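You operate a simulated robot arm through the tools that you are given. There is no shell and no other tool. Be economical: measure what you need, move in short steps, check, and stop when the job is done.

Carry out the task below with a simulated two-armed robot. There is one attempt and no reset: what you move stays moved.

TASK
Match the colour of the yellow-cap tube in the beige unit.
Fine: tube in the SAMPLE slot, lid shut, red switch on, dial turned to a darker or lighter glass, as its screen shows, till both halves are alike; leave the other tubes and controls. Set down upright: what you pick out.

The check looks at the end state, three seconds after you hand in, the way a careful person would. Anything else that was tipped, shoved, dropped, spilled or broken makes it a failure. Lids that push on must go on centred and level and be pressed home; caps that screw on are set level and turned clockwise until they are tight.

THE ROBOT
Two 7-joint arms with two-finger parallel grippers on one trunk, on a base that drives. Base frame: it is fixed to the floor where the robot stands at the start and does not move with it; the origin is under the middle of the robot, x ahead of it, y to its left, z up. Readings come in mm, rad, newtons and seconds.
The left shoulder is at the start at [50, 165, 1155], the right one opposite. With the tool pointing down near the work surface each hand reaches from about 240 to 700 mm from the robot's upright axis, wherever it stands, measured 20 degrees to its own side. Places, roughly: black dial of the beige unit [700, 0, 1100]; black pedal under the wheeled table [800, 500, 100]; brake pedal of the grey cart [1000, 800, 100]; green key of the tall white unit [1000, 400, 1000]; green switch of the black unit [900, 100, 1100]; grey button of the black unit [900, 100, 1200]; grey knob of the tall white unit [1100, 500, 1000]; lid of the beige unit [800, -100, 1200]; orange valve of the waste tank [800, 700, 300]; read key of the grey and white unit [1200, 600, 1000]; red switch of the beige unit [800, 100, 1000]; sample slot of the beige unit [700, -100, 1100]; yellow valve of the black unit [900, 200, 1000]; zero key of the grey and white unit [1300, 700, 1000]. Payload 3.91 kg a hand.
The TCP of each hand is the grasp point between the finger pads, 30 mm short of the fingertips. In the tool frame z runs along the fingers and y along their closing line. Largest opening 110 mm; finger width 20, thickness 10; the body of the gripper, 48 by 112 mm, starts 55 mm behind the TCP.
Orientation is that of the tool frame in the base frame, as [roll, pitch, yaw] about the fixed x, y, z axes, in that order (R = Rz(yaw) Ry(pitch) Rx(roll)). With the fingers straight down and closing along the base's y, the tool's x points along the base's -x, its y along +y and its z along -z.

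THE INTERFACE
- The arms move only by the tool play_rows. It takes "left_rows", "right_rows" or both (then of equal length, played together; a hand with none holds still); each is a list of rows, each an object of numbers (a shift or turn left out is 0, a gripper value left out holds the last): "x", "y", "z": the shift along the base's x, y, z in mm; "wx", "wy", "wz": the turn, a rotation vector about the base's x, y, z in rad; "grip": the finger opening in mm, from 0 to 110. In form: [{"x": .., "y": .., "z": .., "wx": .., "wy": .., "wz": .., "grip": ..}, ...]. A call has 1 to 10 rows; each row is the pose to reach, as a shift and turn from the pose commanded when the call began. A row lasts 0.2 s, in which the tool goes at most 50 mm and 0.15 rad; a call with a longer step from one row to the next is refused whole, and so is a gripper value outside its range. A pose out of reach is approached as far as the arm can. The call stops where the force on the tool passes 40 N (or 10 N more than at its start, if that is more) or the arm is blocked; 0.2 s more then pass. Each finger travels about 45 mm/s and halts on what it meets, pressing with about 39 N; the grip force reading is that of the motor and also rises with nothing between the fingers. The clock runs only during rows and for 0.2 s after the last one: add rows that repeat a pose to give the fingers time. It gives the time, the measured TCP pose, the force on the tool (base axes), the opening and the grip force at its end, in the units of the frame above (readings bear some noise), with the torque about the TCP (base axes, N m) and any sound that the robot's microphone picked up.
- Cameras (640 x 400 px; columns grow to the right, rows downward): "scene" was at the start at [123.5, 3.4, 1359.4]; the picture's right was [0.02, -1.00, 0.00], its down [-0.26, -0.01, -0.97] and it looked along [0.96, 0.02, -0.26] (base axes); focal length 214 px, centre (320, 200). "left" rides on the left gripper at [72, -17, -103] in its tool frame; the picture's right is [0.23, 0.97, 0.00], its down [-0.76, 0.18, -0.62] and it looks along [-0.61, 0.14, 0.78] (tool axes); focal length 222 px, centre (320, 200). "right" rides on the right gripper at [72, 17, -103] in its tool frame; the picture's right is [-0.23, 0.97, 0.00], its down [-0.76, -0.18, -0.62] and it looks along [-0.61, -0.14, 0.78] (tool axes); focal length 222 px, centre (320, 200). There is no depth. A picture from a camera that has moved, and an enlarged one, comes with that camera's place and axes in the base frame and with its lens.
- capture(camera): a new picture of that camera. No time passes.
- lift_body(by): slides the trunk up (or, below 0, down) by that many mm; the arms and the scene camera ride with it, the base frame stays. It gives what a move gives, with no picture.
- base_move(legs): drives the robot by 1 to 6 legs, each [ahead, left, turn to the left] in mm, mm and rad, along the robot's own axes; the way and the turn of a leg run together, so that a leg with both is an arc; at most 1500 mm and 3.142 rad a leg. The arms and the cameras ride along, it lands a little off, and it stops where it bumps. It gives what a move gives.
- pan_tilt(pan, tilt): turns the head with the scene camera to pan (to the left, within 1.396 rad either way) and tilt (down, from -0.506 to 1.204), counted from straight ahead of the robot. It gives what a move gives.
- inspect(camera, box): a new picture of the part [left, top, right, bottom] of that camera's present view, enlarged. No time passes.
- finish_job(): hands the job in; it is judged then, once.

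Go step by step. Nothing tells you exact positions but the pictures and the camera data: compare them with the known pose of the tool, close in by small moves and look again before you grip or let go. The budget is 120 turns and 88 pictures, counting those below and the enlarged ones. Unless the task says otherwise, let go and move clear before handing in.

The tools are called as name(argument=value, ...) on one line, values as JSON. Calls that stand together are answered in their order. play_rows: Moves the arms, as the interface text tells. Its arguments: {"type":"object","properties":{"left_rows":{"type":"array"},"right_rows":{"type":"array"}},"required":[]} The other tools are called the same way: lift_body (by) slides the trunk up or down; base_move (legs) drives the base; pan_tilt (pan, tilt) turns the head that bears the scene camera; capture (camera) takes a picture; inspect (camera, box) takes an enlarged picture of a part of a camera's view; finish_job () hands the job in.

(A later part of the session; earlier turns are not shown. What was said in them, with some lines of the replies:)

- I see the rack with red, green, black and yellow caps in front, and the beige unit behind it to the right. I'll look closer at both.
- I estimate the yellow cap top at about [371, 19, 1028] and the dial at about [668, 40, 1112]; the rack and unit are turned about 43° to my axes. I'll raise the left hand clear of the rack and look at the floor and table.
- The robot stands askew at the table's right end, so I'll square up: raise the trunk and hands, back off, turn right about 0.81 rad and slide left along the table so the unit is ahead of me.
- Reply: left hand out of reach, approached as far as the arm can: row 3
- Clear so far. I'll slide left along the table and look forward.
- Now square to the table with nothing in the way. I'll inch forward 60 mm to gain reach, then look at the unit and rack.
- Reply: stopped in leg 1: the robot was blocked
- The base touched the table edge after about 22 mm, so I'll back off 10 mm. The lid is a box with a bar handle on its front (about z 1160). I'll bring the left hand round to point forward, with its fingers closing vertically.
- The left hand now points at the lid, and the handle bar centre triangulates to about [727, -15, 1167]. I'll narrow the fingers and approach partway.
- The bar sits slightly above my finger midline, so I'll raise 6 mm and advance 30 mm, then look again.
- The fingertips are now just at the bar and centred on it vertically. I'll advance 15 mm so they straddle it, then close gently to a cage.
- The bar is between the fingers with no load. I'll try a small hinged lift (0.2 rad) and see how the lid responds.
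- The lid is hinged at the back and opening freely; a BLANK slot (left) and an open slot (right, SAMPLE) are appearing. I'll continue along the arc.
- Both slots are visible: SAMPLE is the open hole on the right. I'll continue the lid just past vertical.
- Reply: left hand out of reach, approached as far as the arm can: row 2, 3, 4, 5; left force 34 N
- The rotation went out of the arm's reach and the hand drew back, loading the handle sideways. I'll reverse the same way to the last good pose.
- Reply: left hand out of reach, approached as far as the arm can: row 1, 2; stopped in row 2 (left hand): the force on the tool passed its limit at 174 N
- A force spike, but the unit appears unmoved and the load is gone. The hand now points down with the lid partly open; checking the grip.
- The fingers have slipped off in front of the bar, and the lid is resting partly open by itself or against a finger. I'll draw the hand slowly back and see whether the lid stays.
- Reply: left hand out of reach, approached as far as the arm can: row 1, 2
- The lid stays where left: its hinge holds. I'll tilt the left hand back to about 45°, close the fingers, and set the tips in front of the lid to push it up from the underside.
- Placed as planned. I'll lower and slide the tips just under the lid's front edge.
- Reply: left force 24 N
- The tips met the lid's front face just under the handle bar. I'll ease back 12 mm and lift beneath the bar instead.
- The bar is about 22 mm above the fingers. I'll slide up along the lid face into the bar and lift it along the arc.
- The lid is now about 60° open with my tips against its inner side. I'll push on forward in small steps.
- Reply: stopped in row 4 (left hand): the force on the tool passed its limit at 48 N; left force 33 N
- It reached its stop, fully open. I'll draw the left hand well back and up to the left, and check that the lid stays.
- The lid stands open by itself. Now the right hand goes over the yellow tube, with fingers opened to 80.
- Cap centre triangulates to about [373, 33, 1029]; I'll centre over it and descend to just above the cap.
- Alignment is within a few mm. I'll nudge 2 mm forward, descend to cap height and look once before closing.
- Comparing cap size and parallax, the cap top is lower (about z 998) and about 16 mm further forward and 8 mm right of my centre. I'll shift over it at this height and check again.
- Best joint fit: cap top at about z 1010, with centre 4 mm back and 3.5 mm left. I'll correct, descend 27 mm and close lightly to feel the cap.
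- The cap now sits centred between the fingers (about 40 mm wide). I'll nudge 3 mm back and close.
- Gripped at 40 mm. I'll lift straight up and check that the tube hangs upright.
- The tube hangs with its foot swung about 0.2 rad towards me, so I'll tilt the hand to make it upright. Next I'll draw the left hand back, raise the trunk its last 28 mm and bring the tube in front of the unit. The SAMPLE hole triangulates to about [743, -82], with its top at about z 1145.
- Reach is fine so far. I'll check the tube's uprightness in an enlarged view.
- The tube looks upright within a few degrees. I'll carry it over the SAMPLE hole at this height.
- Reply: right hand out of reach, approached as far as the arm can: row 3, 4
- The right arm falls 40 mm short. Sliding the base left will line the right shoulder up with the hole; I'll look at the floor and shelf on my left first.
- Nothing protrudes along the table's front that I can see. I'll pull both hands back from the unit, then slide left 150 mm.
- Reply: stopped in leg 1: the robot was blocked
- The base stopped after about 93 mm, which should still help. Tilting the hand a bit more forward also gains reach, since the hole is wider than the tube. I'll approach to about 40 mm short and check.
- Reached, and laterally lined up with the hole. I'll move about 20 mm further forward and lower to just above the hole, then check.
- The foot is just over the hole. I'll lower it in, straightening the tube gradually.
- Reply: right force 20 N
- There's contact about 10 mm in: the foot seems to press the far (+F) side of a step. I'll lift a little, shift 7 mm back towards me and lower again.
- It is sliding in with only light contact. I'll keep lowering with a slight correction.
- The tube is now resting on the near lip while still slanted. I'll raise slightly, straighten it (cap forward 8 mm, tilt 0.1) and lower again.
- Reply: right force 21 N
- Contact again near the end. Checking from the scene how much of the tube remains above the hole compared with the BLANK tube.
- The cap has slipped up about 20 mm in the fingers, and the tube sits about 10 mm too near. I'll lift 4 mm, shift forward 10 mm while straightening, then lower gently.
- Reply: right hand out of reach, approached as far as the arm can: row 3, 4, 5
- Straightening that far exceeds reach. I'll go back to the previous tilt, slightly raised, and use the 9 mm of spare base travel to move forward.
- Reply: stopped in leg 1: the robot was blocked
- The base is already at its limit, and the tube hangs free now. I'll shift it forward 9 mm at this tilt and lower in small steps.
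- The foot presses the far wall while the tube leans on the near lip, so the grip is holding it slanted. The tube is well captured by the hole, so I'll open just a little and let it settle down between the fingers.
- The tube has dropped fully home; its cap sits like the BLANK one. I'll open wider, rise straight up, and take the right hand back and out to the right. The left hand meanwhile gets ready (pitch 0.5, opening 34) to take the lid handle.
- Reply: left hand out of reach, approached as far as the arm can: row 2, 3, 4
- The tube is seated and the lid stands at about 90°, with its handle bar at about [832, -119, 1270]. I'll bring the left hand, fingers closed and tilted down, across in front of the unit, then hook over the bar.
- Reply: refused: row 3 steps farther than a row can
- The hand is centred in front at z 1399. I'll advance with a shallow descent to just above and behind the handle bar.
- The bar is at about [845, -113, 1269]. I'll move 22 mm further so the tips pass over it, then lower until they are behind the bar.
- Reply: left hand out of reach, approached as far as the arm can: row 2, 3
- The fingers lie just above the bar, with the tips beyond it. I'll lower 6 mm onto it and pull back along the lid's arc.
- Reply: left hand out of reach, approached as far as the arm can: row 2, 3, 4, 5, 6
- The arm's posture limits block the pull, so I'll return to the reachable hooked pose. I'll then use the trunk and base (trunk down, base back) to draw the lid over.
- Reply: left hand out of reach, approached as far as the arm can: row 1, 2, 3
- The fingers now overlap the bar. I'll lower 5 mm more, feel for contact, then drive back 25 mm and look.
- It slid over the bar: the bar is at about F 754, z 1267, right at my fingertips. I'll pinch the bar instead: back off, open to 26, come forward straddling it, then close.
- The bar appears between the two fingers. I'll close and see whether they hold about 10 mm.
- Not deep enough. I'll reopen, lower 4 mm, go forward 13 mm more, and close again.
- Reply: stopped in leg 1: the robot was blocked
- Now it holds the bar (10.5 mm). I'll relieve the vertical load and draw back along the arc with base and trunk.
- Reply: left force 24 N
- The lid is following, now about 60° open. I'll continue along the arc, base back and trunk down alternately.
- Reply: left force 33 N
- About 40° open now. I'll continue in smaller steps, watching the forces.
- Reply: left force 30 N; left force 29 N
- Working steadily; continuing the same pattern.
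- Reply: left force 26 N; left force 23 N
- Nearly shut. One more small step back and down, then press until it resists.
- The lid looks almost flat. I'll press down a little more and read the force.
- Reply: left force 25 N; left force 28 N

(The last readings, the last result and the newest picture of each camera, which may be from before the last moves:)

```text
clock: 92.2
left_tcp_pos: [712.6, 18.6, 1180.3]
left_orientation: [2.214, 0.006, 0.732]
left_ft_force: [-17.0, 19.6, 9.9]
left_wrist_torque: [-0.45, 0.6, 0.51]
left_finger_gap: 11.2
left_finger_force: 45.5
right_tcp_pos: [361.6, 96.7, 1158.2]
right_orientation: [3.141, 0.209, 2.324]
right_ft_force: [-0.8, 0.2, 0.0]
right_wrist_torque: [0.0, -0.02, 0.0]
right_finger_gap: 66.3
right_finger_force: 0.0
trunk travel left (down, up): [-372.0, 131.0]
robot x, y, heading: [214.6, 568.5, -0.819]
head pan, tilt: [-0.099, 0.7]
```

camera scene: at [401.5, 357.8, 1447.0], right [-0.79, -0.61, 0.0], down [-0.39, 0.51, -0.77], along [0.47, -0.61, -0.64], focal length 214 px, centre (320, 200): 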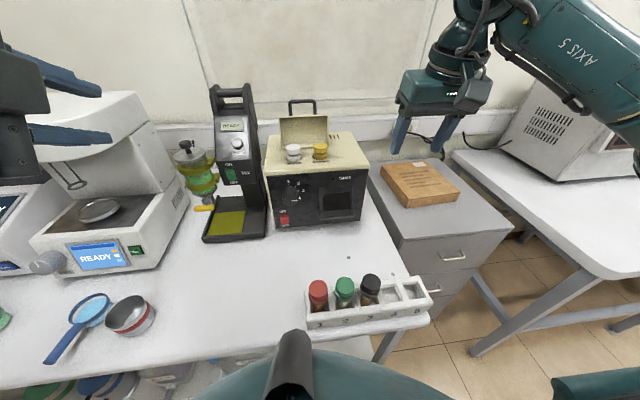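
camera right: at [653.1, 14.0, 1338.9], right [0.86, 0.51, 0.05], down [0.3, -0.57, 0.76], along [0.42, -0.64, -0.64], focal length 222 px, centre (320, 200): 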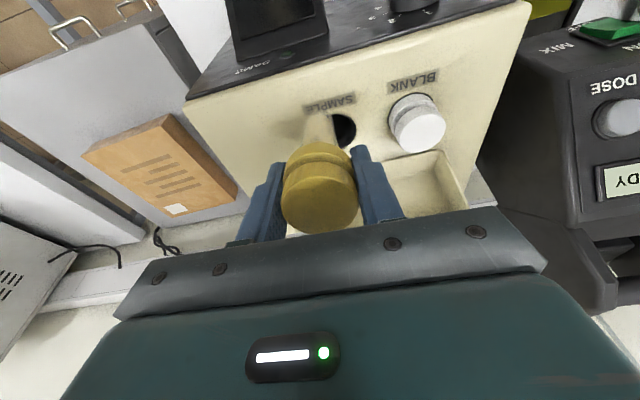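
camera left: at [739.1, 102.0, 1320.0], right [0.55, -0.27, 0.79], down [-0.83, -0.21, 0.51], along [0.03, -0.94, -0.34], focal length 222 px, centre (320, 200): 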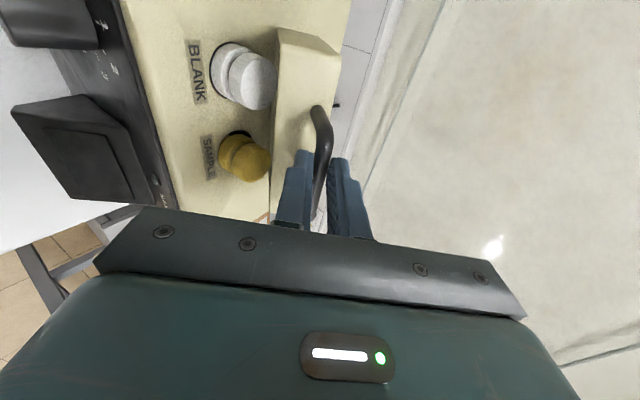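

It resists now, mostly horizontally. I'll relieve that with a small step back and press once more.

base_move(legs=[[-7, 0, 0]])

lift_body(by=-4)

```text
clock: 92.9
left_tcp_pos: [712.3, 18.7, 1179.5]
left_orientation: [2.209, 0.007, 0.729]
left_ft_force: [13.2, -21.6, 23.2]
left_wrist_torque: [-0.49, -0.16, 1.28]
left_finger_gap: 11.1
left_finger_force: 45.0
right_tcp_pos: [359.8, 97.2, 1155.2]
right_orientation: [3.14, 0.203, 2.326]
right_ft_force: [0.6, 0.9, 0.4]
right_wrist_torque: [0.02, -0.01, 0.04]
right_finger_gap: 66.1
right_finger_force: 0.0
trunk travel left (down, up): [-372.0, 131.0]
robot x, y, heading: [206.9, 576.2, -0.815]
head pan, tilt: [-0.099, 0.7]
```

```text
clock: 93.4
left_tcp_pos: [713.0, 19.1, 1180.0]
left_orientation: [2.198, 0.008, 0.729]
left_ft_force: [6.4, -10.2, 12.8]
left_wrist_torque: [-0.43, 0.06, 1.12]
left_finger_gap: 11.0
left_finger_force: 45.4
right_tcp_pos: [359.9, 96.0, 1152.2]
right_orientation: [3.139, 0.203, 2.325]
right_ft_force: [-0.2, 0.3, 0.4]
right_wrist_torque: [0.0, 0.01, -0.01]
right_finger_gap: 65.7
right_finger_force: 0.1
trunk travel left (down, up): [-368.0, 135.0]
robot x, y, heading: [207.1, 571.4, -0.817]
head pan, tilt: [-0.099, 0.7]
```

The hand no longer moves: the lid is on its stop. I'll open a little, back off straight, and look from the left hand's camera at the lid and dial.

play_rows(left_rows=[{"grip": 22}, {"grip": 22}])

base_move(legs=[[-70, 0, 0]])

capture(camera="left")

```text
clock: 94.0
left_tcp_pos: [713.9, 19.7, 1173.0]
left_orientation: [2.21, 0.006, 0.729]
left_ft_force: [-0.5, 0.1, -0.1]
left_wrist_torque: [0.02, 0.02, 0.03]
left_finger_gap: 21.9
left_finger_force: 0.2
right_tcp_pos: [360.2, 98.2, 1151.2]
right_orientation: [3.141, 0.202, 2.325]
right_ft_force: [-0.1, -0.1, 0.1]
right_wrist_torque: [0.0, 0.02, -0.01]
right_finger_gap: 66.2
right_finger_force: 0.1
trunk travel left (down, up): [-368.0, 135.0]
robot x, y, heading: [209.0, 572.0, -0.817]
head pan, tilt: [-0.099, 0.7]
```

```text
clock: 95.0
left_tcp_pos: [664.6, 70.9, 1176.2]
left_orientation: [2.209, 0.009, 0.729]
left_ft_force: [-0.1, -0.4, 0.3]
left_wrist_torque: [-0.02, 0.0, -0.03]
left_finger_gap: 21.8
left_finger_force: 0.2
right_tcp_pos: [310.0, 149.2, 1151.8]
right_orientation: [-3.141, 0.202, 2.324]
right_ft_force: [0.2, -0.2, 0.2]
right_wrist_torque: [0.0, -0.02, -0.02]
right_finger_gap: 65.8
right_finger_force: 0.0
trunk travel left (down, up): [-368.0, 135.0]
robot x, y, heading: [162.8, 625.4, -0.812]
head pan, tilt: [-0.099, 0.7]
```

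```text
4 pictures are left
camera left: at [655.8, 188.2, 1224.8], right [0.56, -0.28, 0.78], down [-0.83, -0.21, 0.52], along [0.02, -0.94, -0.35], focal length 222 px, centre (320, 200)
```

left: 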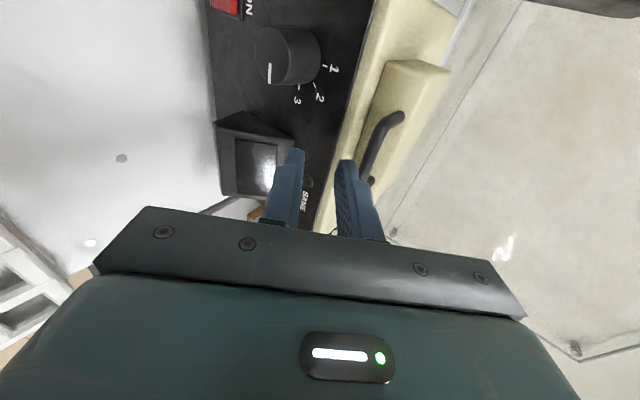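

The lid is shut, and the dial points at 3. Next is the red switch: its ON half is at about l 602, z 980 on the front panel (roughly [778, 60, 980]). I'll close the left fingers, level the hand and bring it in line.

play_rows(left_rows=[{"x": -3.6, "y": 24.2, "z": -20, "wx": -0.049, "wy": -0.0465, "grip": 0}, {"x": -7.2, "y": 48.3, "z": -40, "wx": -0.098, "wy": -0.093}, {"x": -10.8, "y": 72.5, "z": -60, "wx": -0.147, "wy": -0.1395}, {"x": -14.4, "y": 96.6, "z": -80, "wx": -0.196, "wy": -0.186}, {"x": -18, "y": 120.8, "z": -100, "wx": -0.245, "wy": -0.2325}])

```text
clock: 96.2
left_tcp_pos: [700.9, 37.3, 1075.4]
left_orientation: [1.872, 0.0, 0.729]
left_ft_force: [0.3, 0.0, -0.3]
left_wrist_torque: [0.02, 0.04, -0.02]
left_finger_gap: 0.1
left_finger_force: 37.3
left hand out of reach, approached as far as the arm can: row 1, 2, 3, 4, 5
right_tcp_pos: [310.8, 148.2, 1151.4]
right_orientation: [3.14, 0.203, 2.324]
right_ft_force: [-0.4, -0.3, 1.0]
right_wrist_torque: [0.01, -0.02, 0.02]
right_finger_gap: 66.0
right_finger_force: 0.0
trunk travel left (down, up): [-368.0, 135.0]
robot x, y, heading: [161.2, 621.8, -0.815]
head pan, tilt: [-0.099, 0.7]
```

The left arm's posture is stuck at full stretch. I'll back the base off to clear the panel, then lead the arm up and in to free it.

base_move(legs=[[-120, 0, 0]])

play_rows(left_rows=[{"x": -20, "y": 21, "z": 30, "wx": 0.04, "wy": 0.038}, {"x": -40, "y": 42, "z": 60, "wx": 0.08, "wy": 0.076}, {"x": -60, "y": 63, "z": 90, "wx": 0.12, "wy": 0.114}, {"x": -80, "y": 84, "z": 120, "wx": 0.16, "wy": 0.15}, {"x": -100, "y": 105, "z": 150, "wx": 0.2, "wy": 0.19}, {"x": -120, "y": 126, "z": 180, "wx": 0.245, "wy": 0.2325}, {"x": -140, "y": 147, "z": 200, "wx": 0.245, "wy": 0.2325}])

```text
clock: 97.5
left_tcp_pos: [619.2, 127.4, 1077.3]
left_orientation: [1.871, 0.0, 0.73]
left_ft_force: [0.5, 0.7, -0.2]
left_wrist_torque: [0.02, -0.03, 0.01]
left_finger_gap: 0.0
left_finger_force: 38.1
right_tcp_pos: [229.0, 236.0, 1152.5]
right_orientation: [3.141, 0.203, 2.327]
right_ft_force: [-0.5, 0.7, 0.1]
right_wrist_torque: [-0.02, -0.01, -0.01]
right_finger_gap: 65.8
right_finger_force: 0.1
trunk travel left (down, up): [-368.0, 135.0]
robot x, y, heading: [76.4, 713.0, -0.814]
head pan, tilt: [-0.099, 0.7]
```

```text
clock: 99.3
left_tcp_pos: [608.1, 292.4, 1293.7]
left_orientation: [2.306, 0.166, 1.099]
left_ft_force: [-1.1, -1.4, 0.0]
left_wrist_torque: [0.04, 0.0, 0.07]
left_finger_gap: 0.1
left_finger_force: 37.1
left hand out of reach, approached as far as the arm can: row 1, 2, 3, 4, 5, 6
right_tcp_pos: [226.7, 233.2, 1151.0]
right_orientation: [3.138, 0.206, 2.325]
right_ft_force: [-0.6, 0.1, 0.5]
right_wrist_torque: [0.04, -0.07, 0.0]
right_finger_gap: 65.9
right_finger_force: 0.0
trunk travel left (down, up): [-368.0, 135.0]
robot x, y, heading: [79.7, 712.6, -0.815]
head pan, tilt: [-0.099, 0.7]
stopped in row 7 (left hand): the arm was blocked; the commanded pose is now the measured one
```

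The left arm broke free but was stopped. I'll use the right arm for the panel and draw the left hand in and out of the way.

play_rows(left_rows=[{"x": -13, "y": 42, "z": 5}, {"x": -26, "y": 84, "z": 10}, {"x": -39, "y": 126, "z": 15}, {"x": -52, "y": 168, "z": 20}, {"x": -65, "y": 210, "z": 25}])

```text
clock: 100.5
left_tcp_pos: [547.4, 505.0, 1315.9]
left_orientation: [2.308, 0.171, 1.1]
left_ft_force: [-0.4, 0.7, -0.1]
left_wrist_torque: [0.04, 0.04, -0.01]
left_finger_gap: 0.0
left_finger_force: 37.8
right_tcp_pos: [230.1, 238.5, 1151.7]
right_orientation: [-3.14, 0.205, 2.329]
right_ft_force: [-0.1, 0.2, -0.1]
right_wrist_torque: [0.04, 0.01, -0.02]
right_finger_gap: 66.0
right_finger_force: 0.1
trunk travel left (down, up): [-368.0, 135.0]
robot x, y, heading: [79.0, 711.3, -0.812]
head pan, tilt: [-0.099, 0.7]
```

The left arm answers normally again. I'll level it (pitch 0.3) and bring it to the switch's lateral line at z 1080, still well away from the table.

play_rows(left_rows=[{"x": -12, "y": -22, "z": -39, "wx": -0.021, "wy": -0.0755, "wz": -0.05}, {"x": -24, "y": -44, "z": -79, "wx": -0.042, "wy": -0.151, "wz": -0.1}, {"x": -36, "y": -66, "z": -118, "wx": -0.0635, "wy": -0.2265, "wz": -0.15}, {"x": -48, "y": -88, "z": -157, "wx": -0.085, "wy": -0.302, "wz": -0.2}, {"x": -60, "y": -110, "z": -197, "wx": -0.106, "wy": -0.3775, "wz": -0.25}, {"x": -72.2, "y": -131.8, "z": -236, "wx": -0.127, "wy": -0.453, "wz": -0.299}])

```text
clock: 101.9
left_tcp_pos: [473.7, 373.1, 1080.7]
left_orientation: [1.869, 0.0, 0.755]
left_ft_force: [-0.1, -0.1, -0.7]
left_wrist_torque: [0.01, 0.0, 0.0]
left_finger_gap: 0.0
left_finger_force: 38.2
right_tcp_pos: [230.0, 236.6, 1152.8]
right_orientation: [-3.142, 0.202, 2.328]
right_ft_force: [-0.8, -0.2, 0.4]
right_wrist_torque: [0.0, -0.02, 0.02]
right_finger_gap: 66.0
right_finger_force: 0.1
trunk travel left (down, up): [-368.0, 135.0]
robot x, y, heading: [74.7, 709.1, -0.815]
head pan, tilt: [-0.099, 0.7]
```

In line now. Driving forward 345 mm to bring the hand in front of the panel.

base_move(legs=[[345, 0, 0]])

play_rows(left_rows=[{"z": 0}])

```text
clock: 104.1
left_tcp_pos: [709.8, 123.9, 1081.2]
left_orientation: [1.87, -0.002, 0.757]
left_ft_force: [-0.1, -0.4, -0.1]
left_wrist_torque: [-0.04, 0.03, -0.02]
left_finger_gap: 0.0
left_finger_force: 37.4
right_tcp_pos: [467.1, -13.2, 1152.2]
right_orientation: [-3.141, 0.202, 2.326]
right_ft_force: [-0.6, -0.3, 0.4]
right_wrist_torque: [0.04, -0.01, 0.01]
right_finger_gap: 65.9
right_finger_force: 0.1
trunk travel left (down, up): [-368.0, 135.0]
robot x, y, heading: [313.3, 462.1, -0.816]
head pan, tilt: [-0.099, 0.7]
```

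```text
clock: 104.5
left_tcp_pos: [710.7, 124.5, 1081.5]
left_orientation: [1.872, 0.001, 0.758]
left_ft_force: [-0.3, -0.2, -0.2]
left_wrist_torque: [-0.02, 0.04, 0.01]
left_finger_gap: 0.1
left_finger_force: 37.8
right_tcp_pos: [466.9, -12.8, 1151.6]
right_orientation: [3.14, 0.202, 2.33]
right_ft_force: [-0.6, 0.1, -0.3]
right_wrist_torque: [-0.01, 0.03, -0.01]
right_finger_gap: 65.9
right_finger_force: 0.0
trunk travel left (down, up): [-368.0, 135.0]
robot x, y, heading: [317.2, 461.0, -0.813]
head pan, tilt: [-0.099, 0.7]
```

In front of the panel at the switch's line. I'll lower to switch height and take a look before pressing.

play_rows(left_rows=[{"z": -32}, {"z": -64}, {"z": -97}])

capture(camera="left")

```text
clock: 105.3
left_tcp_pos: [709.6, 124.5, 984.7]
left_orientation: [1.871, -0.002, 0.758]
left_ft_force: [0.3, 0.3, 0.1]
left_wrist_torque: [0.01, -0.01, -0.01]
left_finger_gap: 0.0
left_finger_force: 37.4
right_tcp_pos: [467.8, -13.3, 1151.8]
right_orientation: [3.14, 0.204, 2.328]
right_ft_force: [0.0, -0.3, -0.4]
right_wrist_torque: [-0.01, -0.01, 0.02]
right_finger_gap: 65.8
right_finger_force: 0.0
trunk travel left (down, up): [-368.0, 135.0]
robot x, y, heading: [317.2, 460.8, -0.813]
head pan, tilt: [-0.099, 0.7]
```

```text
3 pictures are left
camera left: at [690.3, 249.0, 1000.2], right [0.36, -0.05, 0.93], down [-0.93, -0.13, 0.35], along [0.1, -0.99, -0.09], focal length 222 px, centre (320, 200)
```

left: 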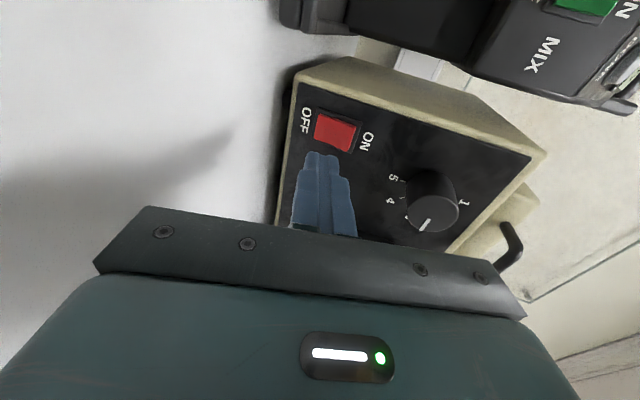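

The ON half of the switch is straight ahead at z 984. I'll press it with the fingertips until it clicks.

play_rows(left_rows=[{"x": 15.7, "y": -19.6}, {"x": 31.5, "y": -36.2}, {"x": 37, "y": -42}, {"x": 41.2, "y": -46.4}, {"x": 45.3, "y": -50.8}])

```text
clock: 106.5
left_tcp_pos: [752.4, 75.9, 984.8]
left_orientation: [1.871, -0.001, 0.756]
left_ft_force: [-17.2, 25.8, -0.7]
left_wrist_torque: [0.01, 0.01, 0.44]
left_finger_gap: 0.4
left_finger_force: 37.9
right_tcp_pos: [465.2, -11.1, 1153.9]
right_orientation: [3.141, 0.205, 2.328]
right_ft_force: [0.7, 0.0, -0.5]
right_wrist_torque: [0.0, -0.02, -0.03]
right_finger_gap: 66.2
right_finger_force: 0.1
trunk travel left (down, up): [-368.0, 135.0]
robot x, y, heading: [313.1, 461.8, -0.816]
head pan, tilt: [-0.099, 0.7]
```

Contact at about 31 N but no sound reported. I'll push slightly further until the stop, then back off.

play_rows(left_rows=[{"x": 2.1, "y": -2.2}, {"x": 4.8, "y": -5.1}])

play_rows(left_rows=[{"x": -14, "y": 14.5}, {"x": -38, "y": 40}, {"x": -62, "y": 65}])

```text
clock: 106.8
left_tcp_pos: [751.5, 76.7, 983.9]
left_orientation: [1.87, -0.003, 0.756]
left_ft_force: [-10.9, 18.7, 6.3]
left_wrist_torque: [-0.07, -0.21, 0.36]
left_finger_gap: 0.0
left_finger_force: 37.2
right_tcp_pos: [465.2, -9.3, 1152.6]
right_orientation: [-3.14, 0.206, 2.33]
right_ft_force: [0.6, -0.6, 1.0]
right_wrist_torque: [-0.01, -0.02, -0.02]
right_finger_gap: 65.9
right_finger_force: 0.1
trunk travel left (down, up): [-368.0, 135.0]
robot x, y, heading: [317.0, 462.3, -0.815]
head pan, tilt: [-0.099, 0.7]
stopped in row 1 (left hand): the force on the tool passed its limit at 44 N (the readings are from after the stop); the commanded pose is now the measured one
```

```text
clock: 107.6
left_tcp_pos: [691.7, 139.8, 982.3]
left_orientation: [1.876, -0.001, 0.756]
left_ft_force: [0.6, 0.3, 0.3]
left_wrist_torque: [0.03, 0.03, -0.01]
left_finger_gap: 0.0
left_finger_force: 37.6
right_tcp_pos: [466.4, -12.3, 1151.4]
right_orientation: [-3.141, 0.204, 2.33]
right_ft_force: [-0.7, -0.5, -0.5]
right_wrist_torque: [0.0, 0.01, 0.02]
right_finger_gap: 66.1
right_finger_force: 0.1
trunk travel left (down, up): [-368.0, 135.0]
robot x, y, heading: [312.7, 460.9, -0.814]
head pan, tilt: [-0.099, 0.7]
```

Backed off. I'll bring the hand up level in front of the dial with open fingers, then view the screen and switch.

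play_rows(left_rows=[{"x": -4, "y": -4, "z": 30, "wx": -0.073, "wy": -0.069, "grip": 60}, {"x": -8, "y": -8, "z": 60, "wx": -0.146, "wy": -0.138}, {"x": -11.6, "y": -11, "z": 89, "wx": -0.218, "wy": -0.206}, {"x": -11.6, "y": -11, "z": 89, "wx": -0.218, "wy": -0.206}])

inspect(camera="scene", box=[270, 110, 400, 200])

```text
clock: 108.6
left_tcp_pos: [678.5, 128.6, 1070.3]
left_orientation: [1.574, -0.003, 0.758]
left_ft_force: [-0.6, 0.8, -0.1]
left_wrist_torque: [-0.02, 0.02, -0.02]
left_finger_gap: 60.0
left_finger_force: 0.1
right_tcp_pos: [466.0, -10.7, 1153.4]
right_orientation: [-3.141, 0.203, 2.329]
right_ft_force: [0.6, -0.1, 0.0]
right_wrist_torque: [0.03, 0.0, 0.02]
right_finger_gap: 65.9
right_finger_force: 0.0
trunk travel left (down, up): [-368.0, 135.0]
robot x, y, heading: [315.8, 461.4, -0.812]
head pan, tilt: [-0.099, 0.7]
```

```text
4.44 times, centred on (335, 155) of scene
camera zoom: at [386.2, 375.9, 1313.3], right [-0.79, -0.61, 0.0], down [-0.39, 0.51, -0.77], along [0.47, -0.61, -0.64], focal length 953 px, centre (253, 400)
```

zoom: 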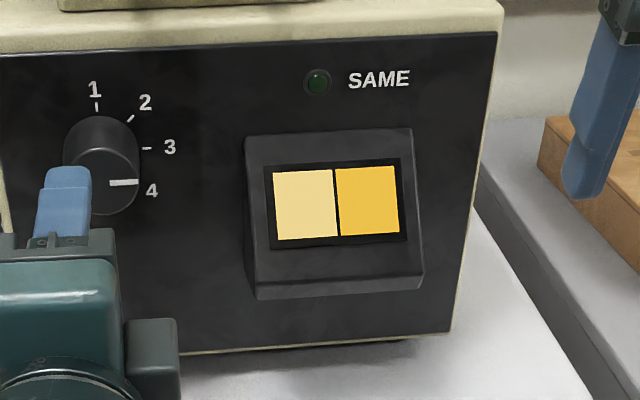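

The unit is on: the left half is light and the right half (sample) darker, and the dial is at 3. So a darker glass is needed, which is a clockwise turn. I'll advance the open fingers over the knob and close.

play_rows(left_rows=[{"x": 19, "y": -22, "z": 4}, {"x": 38, "y": -44, "z": 4}, {"x": 48, "y": -54, "z": 4}, {"x": 56.3, "y": -62.4, "z": 4}])

play_rows(left_rows=[{"grip": 24}, {"grip": 24}, {"grip": 24}, {"grip": 24}])

```text
clock: 109.6
left_tcp_pos: [734.4, 71.4, 1076.0]
left_orientation: [1.57, -0.004, 0.757]
left_ft_force: [0.0, -0.1, 0.7]
left_wrist_torque: [0.0, 0.02, -0.03]
left_finger_gap: 60.1
left_finger_force: 0.1
right_tcp_pos: [462.5, -7.3, 1155.7]
right_orientation: [-3.14, 0.211, 2.33]
right_ft_force: [-0.3, 0.0, 0.4]
right_wrist_torque: [0.01, 0.01, 0.0]
right_finger_gap: 66.4
right_finger_force: 0.0
trunk travel left (down, up): [-368.0, 135.0]
robot x, y, heading: [313.7, 460.9, -0.808]
head pan, tilt: [-0.099, 0.7]
```

```text
clock: 110.6
left_tcp_pos: [734.5, 68.6, 1072.7]
left_orientation: [1.582, -0.006, 0.758]
left_ft_force: [-9.5, 13.8, -31.9]
left_wrist_torque: [0.82, 0.35, -0.01]
left_finger_gap: 40.3
left_finger_force: 44.8
right_tcp_pos: [462.8, -8.0, 1155.7]
right_orientation: [-3.14, 0.211, 2.328]
right_ft_force: [0.3, 0.0, 0.4]
right_wrist_torque: [-0.03, 0.02, 0.01]
right_finger_gap: 66.2
right_finger_force: 0.1
trunk travel left (down, up): [-368.0, 135.0]
robot x, y, heading: [314.1, 462.7, -0.814]
head pan, tilt: [-0.099, 0.7]
```

The knob is gripped (40 mm). I'll relieve the slight offset and turn one step (45°) clockwise to 4.

play_rows(left_rows=[{"x": -1.4, "y": 1.5, "z": -4}, {"x": -1.4, "y": 1.5, "z": -4, "wx": 0.09, "wy": -0.095}, {"x": -1.4, "y": 1.5, "z": -4, "wx": 0.18, "wy": -0.19}, {"x": -1.4, "y": 1.5, "z": -4, "wx": 0.27, "wy": -0.285}, {"x": -1.4, "y": 1.5, "z": -4, "wx": 0.36, "wy": -0.38}, {"x": -1.4, "y": 1.5, "z": -4, "wx": 0.45, "wy": -0.475}, {"x": -1.4, "y": 1.5, "z": -4, "wx": 0.54, "wy": -0.57}])

```text
clock: 112.2
left_tcp_pos: [729.5, 70.5, 1077.7]
left_orientation: [1.559, -0.787, 0.767]
left_ft_force: [16.0, -8.3, 18.6]
left_wrist_torque: [-0.18, -0.04, -0.24]
left_finger_gap: 40.3
left_finger_force: 44.8
right_tcp_pos: [461.7, -8.5, 1155.3]
right_orientation: [3.137, 0.212, 2.328]
right_ft_force: [-0.1, 1.1, 0.2]
right_wrist_torque: [0.01, -0.02, 0.01]
right_finger_gap: 66.0
right_finger_force: 0.1
trunk travel left (down, up): [-368.0, 135.0]
robot x, y, heading: [312.5, 460.0, -0.814]
head pan, tilt: [-0.099, 0.7]
```

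Turned 45°. Checking screen and lamp.

inspect(camera="scene", box=[270, 110, 400, 200])

```text
4.44 times, centred on (335, 155) of scene
camera zoom: at [379.9, 378.5, 1313.9], right [-0.79, -0.61, 0.0], down [-0.39, 0.51, -0.77], along [0.47, -0.61, -0.64], focal length 953 px, centre (253, 400)
```

zoom: 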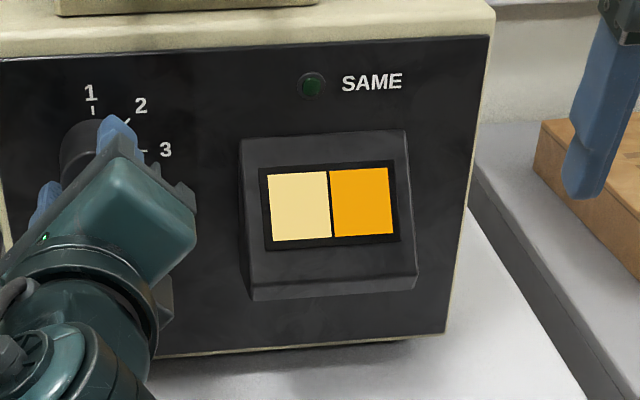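

The right half is the glass: it went darker, so the sample needs a lighter one, about one step lighter than 3, i.e. 2. I'll turn two steps (90°) anticlockwise.

play_rows(left_rows=[{"wx": -0.09, "wy": 0.095}, {"wx": -0.18, "wy": 0.19}, {"wx": -0.27, "wy": 0.285}, {"wx": -0.36, "wy": 0.38}, {"wx": -0.45, "wy": 0.475}, {"wx": -0.54, "wy": 0.57}])

play_rows(left_rows=[{"wx": -0.09, "wy": 0.095}, {"wx": -0.18, "wy": 0.19}, {"wx": -0.27, "wy": 0.285}, {"wx": -0.36, "wy": 0.38}, {"wx": -0.45, "wy": 0.475}, {"wx": -0.54, "wy": 0.57}])

```text
clock: 113.6
left_tcp_pos: [732.4, 68.5, 1073.2]
left_orientation: [1.57, 0.002, 0.754]
left_ft_force: [-17.8, 24.8, 4.7]
left_wrist_torque: [-0.18, -0.11, 0.31]
left_finger_gap: 39.7
left_finger_force: 45.1
right_tcp_pos: [464.6, -10.6, 1152.3]
right_orientation: [3.141, 0.207, 2.329]
right_ft_force: [-0.2, 0.0, -0.9]
right_wrist_torque: [0.0, -0.01, 0.03]
right_finger_gap: 66.1
right_finger_force: 0.1
trunk travel left (down, up): [-368.0, 135.0]
robot x, y, heading: [308.8, 461.1, -0.811]
head pan, tilt: [-0.099, 0.7]
```

```text
clock: 115.0
left_tcp_pos: [732.4, 65.5, 1069.4]
left_orientation: [1.577, 0.728, 0.748]
left_ft_force: [-17.1, 11.6, -7.0]
left_wrist_torque: [0.24, 0.15, 0.33]
left_finger_gap: 40.1
left_finger_force: 45.0
right_tcp_pos: [464.2, -10.5, 1153.9]
right_orientation: [3.141, 0.203, 2.327]
right_ft_force: [-0.2, -0.6, -0.4]
right_wrist_torque: [0.04, 0.01, -0.03]
right_finger_gap: 65.8
right_finger_force: 0.1
trunk travel left (down, up): [-368.0, 135.0]
robot x, y, heading: [312.6, 458.8, -0.816]
head pan, tilt: [-0.099, 0.7]
stopped in row 6 (left hand): the force on the tool passed its limit at 44 N (the readings are from after the stop); the commanded pose is now the measured one
```

Almost there (0.73 of 0.785 rad). I'll relieve the side load and finish the last bit.

play_rows(left_rows=[{"x": -2, "y": 1.2, "z": -1}, {"x": -2, "y": 1.2, "z": -1, "wx": -0.04, "wy": 0.042}])

```text
clock: 115.6
left_tcp_pos: [733.1, 65.7, 1068.4]
left_orientation: [1.572, 0.736, 0.744]
left_ft_force: [-14.8, 9.3, -8.1]
left_wrist_torque: [0.4, 0.28, 0.3]
left_finger_gap: 39.8
left_finger_force: 44.7
right_tcp_pos: [464.8, -12.5, 1152.0]
right_orientation: [-3.141, 0.205, 2.325]
right_ft_force: [1.5, -0.1, -0.5]
right_wrist_torque: [-0.01, -0.04, -0.01]
right_finger_gap: 66.0
right_finger_force: 0.0
trunk travel left (down, up): [-368.0, 135.0]
robot x, y, heading: [314.5, 460.0, -0.811]
head pan, tilt: [-0.099, 0.7]
stopped in row 2 (left hand): the force on the tool passed its limit at 43 N (the readings are from after the stop); the commanded pose is now the measured one
```

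I'll open the fingers, draw straight back, and use the last picture to check the match.

play_rows(left_rows=[{"grip": 58}, {"grip": 58}, {"grip": 58}, {"x": -20, "y": 21}, {"x": -50, "y": 53}, {"x": -75, "y": 85}, {"x": -95, "y": 125}, {"x": -95, "y": 165}])

inspect(camera="scene", box=[240, 70, 400, 200])

```text
clock: 116.6
left_tcp_pos: [711.5, 76.3, 1101.5]
left_orientation: [1.483, 0.73, 0.67]
left_ft_force: [-14.1, -20.3, -7.8]
left_wrist_torque: [-0.23, 0.68, -0.56]
left_finger_gap: 69.5
left_finger_force: 11.8
right_tcp_pos: [461.7, -15.9, 1151.9]
right_orientation: [3.139, 0.204, 2.325]
right_ft_force: [-0.1, 0.1, -0.1]
right_wrist_torque: [-0.02, -0.01, -0.02]
right_finger_gap: 65.9
right_finger_force: 0.0
trunk travel left (down, up): [-368.0, 135.0]
robot x, y, heading: [312.2, 459.7, -0.823]
head pan, tilt: [-0.099, 0.7]
stopped in row 5 (left hand): the force on the tool passed its limit at 100 N (the readings are from after the stop); the commanded pose is now the measured one
```

```text
3.08 times, centred on (320, 135) of scene
camera zoom: at [383.8, 372.0, 1313.1], right [-0.79, -0.61, 0.0], down [-0.39, 0.51, -0.77], along [0.47, -0.61, -0.64], focal length 660 px, centre (320, 400)
```

zoom: 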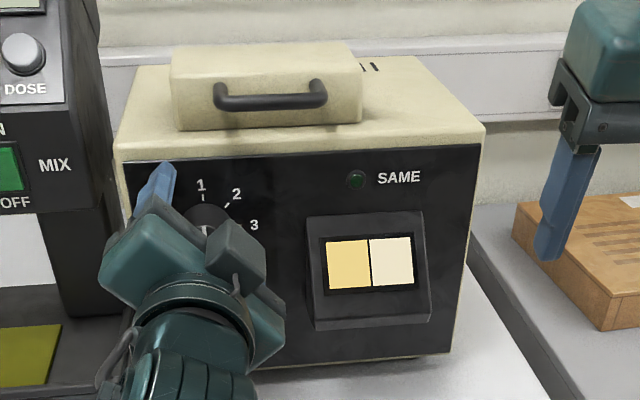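

The retreat jerked sideways and dragged the dial to 1 (the glass is now lighter than the sample), so 2 is the match. I have no pictures left, so I'll back the whole robot straight off first to free the fingers safely.

base_move(legs=[[-70, 0, 0]])

```text
clock: 117.7
left_tcp_pos: [669.2, 132.6, 1103.4]
left_orientation: [1.48, 0.732, 0.681]
left_ft_force: [-0.2, -1.1, 0.0]
left_wrist_torque: [0.01, 0.02, 0.0]
left_finger_gap: 57.9
left_finger_force: 0.0
right_tcp_pos: [416.3, 39.4, 1151.5]
right_orientation: [-3.141, 0.205, 2.324]
right_ft_force: [0.2, 1.3, 0.1]
right_wrist_torque: [-0.02, -0.02, -0.02]
right_finger_gap: 66.0
right_finger_force: 0.0
trunk travel left (down, up): [-368.0, 135.0]
robot x, y, heading: [266.3, 512.9, -0.817]
head pan, tilt: [-0.099, 0.7]
```

Free now. I'll level the left hand back to its neutral roll, centred on the dial's height (z 1072), with fingers at 60.

play_rows(left_rows=[{"x": 0, "y": 0, "z": -5, "wx": 0.091, "wy": -0.082, "wz": 0.007, "grip": 60}, {"x": 0.3, "y": 0.3, "z": -10, "wx": 0.182, "wy": -0.164, "wz": 0.014}, {"x": 0.6, "y": 0.6, "z": -15, "wx": 0.2735, "wy": -0.2465, "wz": 0.021}, {"x": 0.9, "y": 0.9, "z": -20, "wx": 0.365, "wy": -0.329, "wz": 0.028}, {"x": 1.2, "y": 1.2, "z": -26, "wx": 0.456, "wy": -0.411, "wz": 0.035}, {"x": 1.5, "y": 1.4, "z": -31, "wx": 0.547, "wy": -0.493, "wz": 0.042}, {"x": 1.5, "y": 1.4, "z": -31, "wx": 0.547, "wy": -0.493, "wz": 0.042}])

```text
clock: 119.2
left_tcp_pos: [671.8, 134.4, 1072.9]
left_orientation: [1.57, -0.003, 0.759]
left_ft_force: [-1.4, 1.0, -0.6]
left_wrist_torque: [0.0, -0.01, -0.03]
left_finger_gap: 59.8
left_finger_force: 0.0
right_tcp_pos: [417.1, 38.5, 1152.8]
right_orientation: [-3.141, 0.202, 2.325]
right_ft_force: [-0.7, -0.4, 1.1]
right_wrist_torque: [-0.01, 0.01, 0.02]
right_finger_gap: 65.8
right_finger_force: 0.0
trunk travel left (down, up): [-368.0, 135.0]
robot x, y, heading: [266.6, 515.7, -0.814]
head pan, tilt: [-0.099, 0.7]
```

Neutral and responsive. Driving forward 70 mm so that the open fingers straddle the knob's front.

base_move(legs=[[68, 0, 0]])

```text
clock: 120.2
left_tcp_pos: [716.8, 84.7, 1071.1]
left_orientation: [1.571, -0.001, 0.76]
left_ft_force: [0.0, -1.3, 0.7]
left_wrist_torque: [-0.02, 0.02, 0.04]
left_finger_gap: 59.9
left_finger_force: 0.1
right_tcp_pos: [461.5, -11.9, 1151.8]
right_orientation: [-3.141, 0.203, 2.327]
right_ft_force: [-0.1, -0.6, 0.0]
right_wrist_torque: [0.03, 0.01, 0.06]
right_finger_gap: 65.9
right_finger_force: 0.1
trunk travel left (down, up): [-368.0, 135.0]
robot x, y, heading: [313.8, 463.9, -0.817]
head pan, tilt: [-0.099, 0.7]
```

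Aligned at l 579, z 1072. Advancing 22 mm and closing on the knob.

play_rows(left_rows=[{"x": 7.5, "y": -8}, {"x": 15.1, "y": -16}, {"x": 15.1, "y": -16, "grip": 34}, {"x": 15.1, "y": -16}, {"x": 15.1, "y": -16}, {"x": 15.1, "y": -16}])

```text
clock: 121.7
left_tcp_pos: [732.5, 67.8, 1073.9]
left_orientation: [1.57, 0.0, 0.759]
left_ft_force: [1.5, -2.7, 1.0]
left_wrist_torque: [-0.05, -0.03, 0.04]
left_finger_gap: 40.5
left_finger_force: 45.3
right_tcp_pos: [462.8, -11.4, 1151.8]
right_orientation: [3.141, 0.204, 2.327]
right_ft_force: [-0.2, -0.1, -0.6]
right_wrist_torque: [0.03, -0.04, 0.0]
right_finger_gap: 65.9
right_finger_force: 0.1
trunk travel left (down, up): [-368.0, 135.0]
robot x, y, heading: [311.9, 462.7, -0.813]
head pan, tilt: [-0.099, 0.7]
```

Gripped cleanly with no side load. Turning 45° clockwise, from 1 to 2.

play_rows(left_rows=[{"wx": 0.09, "wy": -0.095}, {"wx": 0.18, "wy": -0.19}, {"wx": 0.27, "wy": -0.285}, {"wx": 0.36, "wy": -0.38}, {"wx": 0.45, "wy": -0.475}, {"wx": 0.54, "wy": -0.57}, {"wx": 0.54, "wy": -0.57}])

```text
clock: 123.2
left_tcp_pos: [726.7, 69.9, 1077.4]
left_orientation: [1.558, -0.786, 0.762]
left_ft_force: [-7.7, 1.9, 15.7]
left_wrist_torque: [0.02, 0.18, -0.7]
left_finger_gap: 40.4
left_finger_force: 44.9
right_tcp_pos: [459.0, -9.9, 1153.1]
right_orientation: [3.141, 0.207, 2.325]
right_ft_force: [0.5, 0.0, -0.9]
right_wrist_torque: [-0.03, 0.03, -0.01]
right_finger_gap: 66.2
right_finger_force: 0.1
trunk travel left (down, up): [-368.0, 135.0]
robot x, y, heading: [311.7, 462.7, -0.811]
head pan, tilt: [-0.099, 0.7]
```

Turned the full 45°. I'll open in place, then back off with the base only, so that nothing drags the knob.

play_rows(left_rows=[{"grip": 64}, {"grip": 64}, {"grip": 64}, {"grip": 64}])

base_move(legs=[[-120, 0, 0]])

```text
clock: 124.2
left_tcp_pos: [729.4, 69.4, 1075.1]
left_orientation: [1.564, -0.791, 0.764]
left_ft_force: [-0.7, -0.5, 0.3]
left_wrist_torque: [0.01, 0.01, 0.0]
left_finger_gap: 64.2
left_finger_force: 0.0
right_tcp_pos: [458.5, -10.0, 1152.8]
right_orientation: [3.14, 0.206, 2.324]
right_ft_force: [0.4, 0.9, 0.8]
right_wrist_torque: [-0.01, 0.03, -0.01]
right_finger_gap: 66.0
right_finger_force: 0.1
trunk travel left (down, up): [-368.0, 135.0]
robot x, y, heading: [310.5, 464.1, -0.817]
head pan, tilt: [-0.099, 0.7]
```

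```text
clock: 125.5
left_tcp_pos: [649.6, 156.9, 1072.1]
left_orientation: [1.57, -0.785, 0.762]
left_ft_force: [0.6, 0.0, 0.6]
left_wrist_torque: [-0.02, -0.03, -0.05]
left_finger_gap: 64.0
left_finger_force: 0.0
right_tcp_pos: [380.4, 76.3, 1152.8]
right_orientation: [-3.141, 0.205, 2.326]
right_ft_force: [-0.3, -0.8, 0.1]
right_wrist_torque: [0.0, 0.0, -0.02]
right_finger_gap: 66.2
right_finger_force: 0.1
trunk travel left (down, up): [-368.0, 135.0]
robot x, y, heading: [228.7, 556.8, -0.819]
head pan, tilt: [-0.099, 0.7]
```

The hand came away with no contact. I'll try for one more look, in case a picture remains.

inspect(camera="scene", box=[240, 70, 400, 200])

```text
refused: no pictures are left
```

There are no pictures left. Lid, tube and switch were confirmed in the last views, and the dial was turned one clean step from 1 to 2. Both hands are clear, so I'm handing in.

finish_job()

```text
The job is handed in.
```

I handed the job in with the yellow-cap tube in the SAMPLE slot, the lid shut, the red switch on and the dial turned to 2, but I never saw the match at 2.

- **Dial:** I judged 2 to be the match because the glass looked darker than the sample at 3 and lighter at 1. I ran out of pictures before the last turn from 1 to 2, so I saw neither the two halves alike nor the SAME lamp lit.
- **Knocks:** While opening the lid, the left hand hit 174 N on the handle. While backing off the dial it hit 100 N and dragged the dial to 1. The base also bumped the table edge a few times and met something I couldn't see while sliding left. I saw nothing tipped or displaced in the views I had, but I could not check everything at the end.
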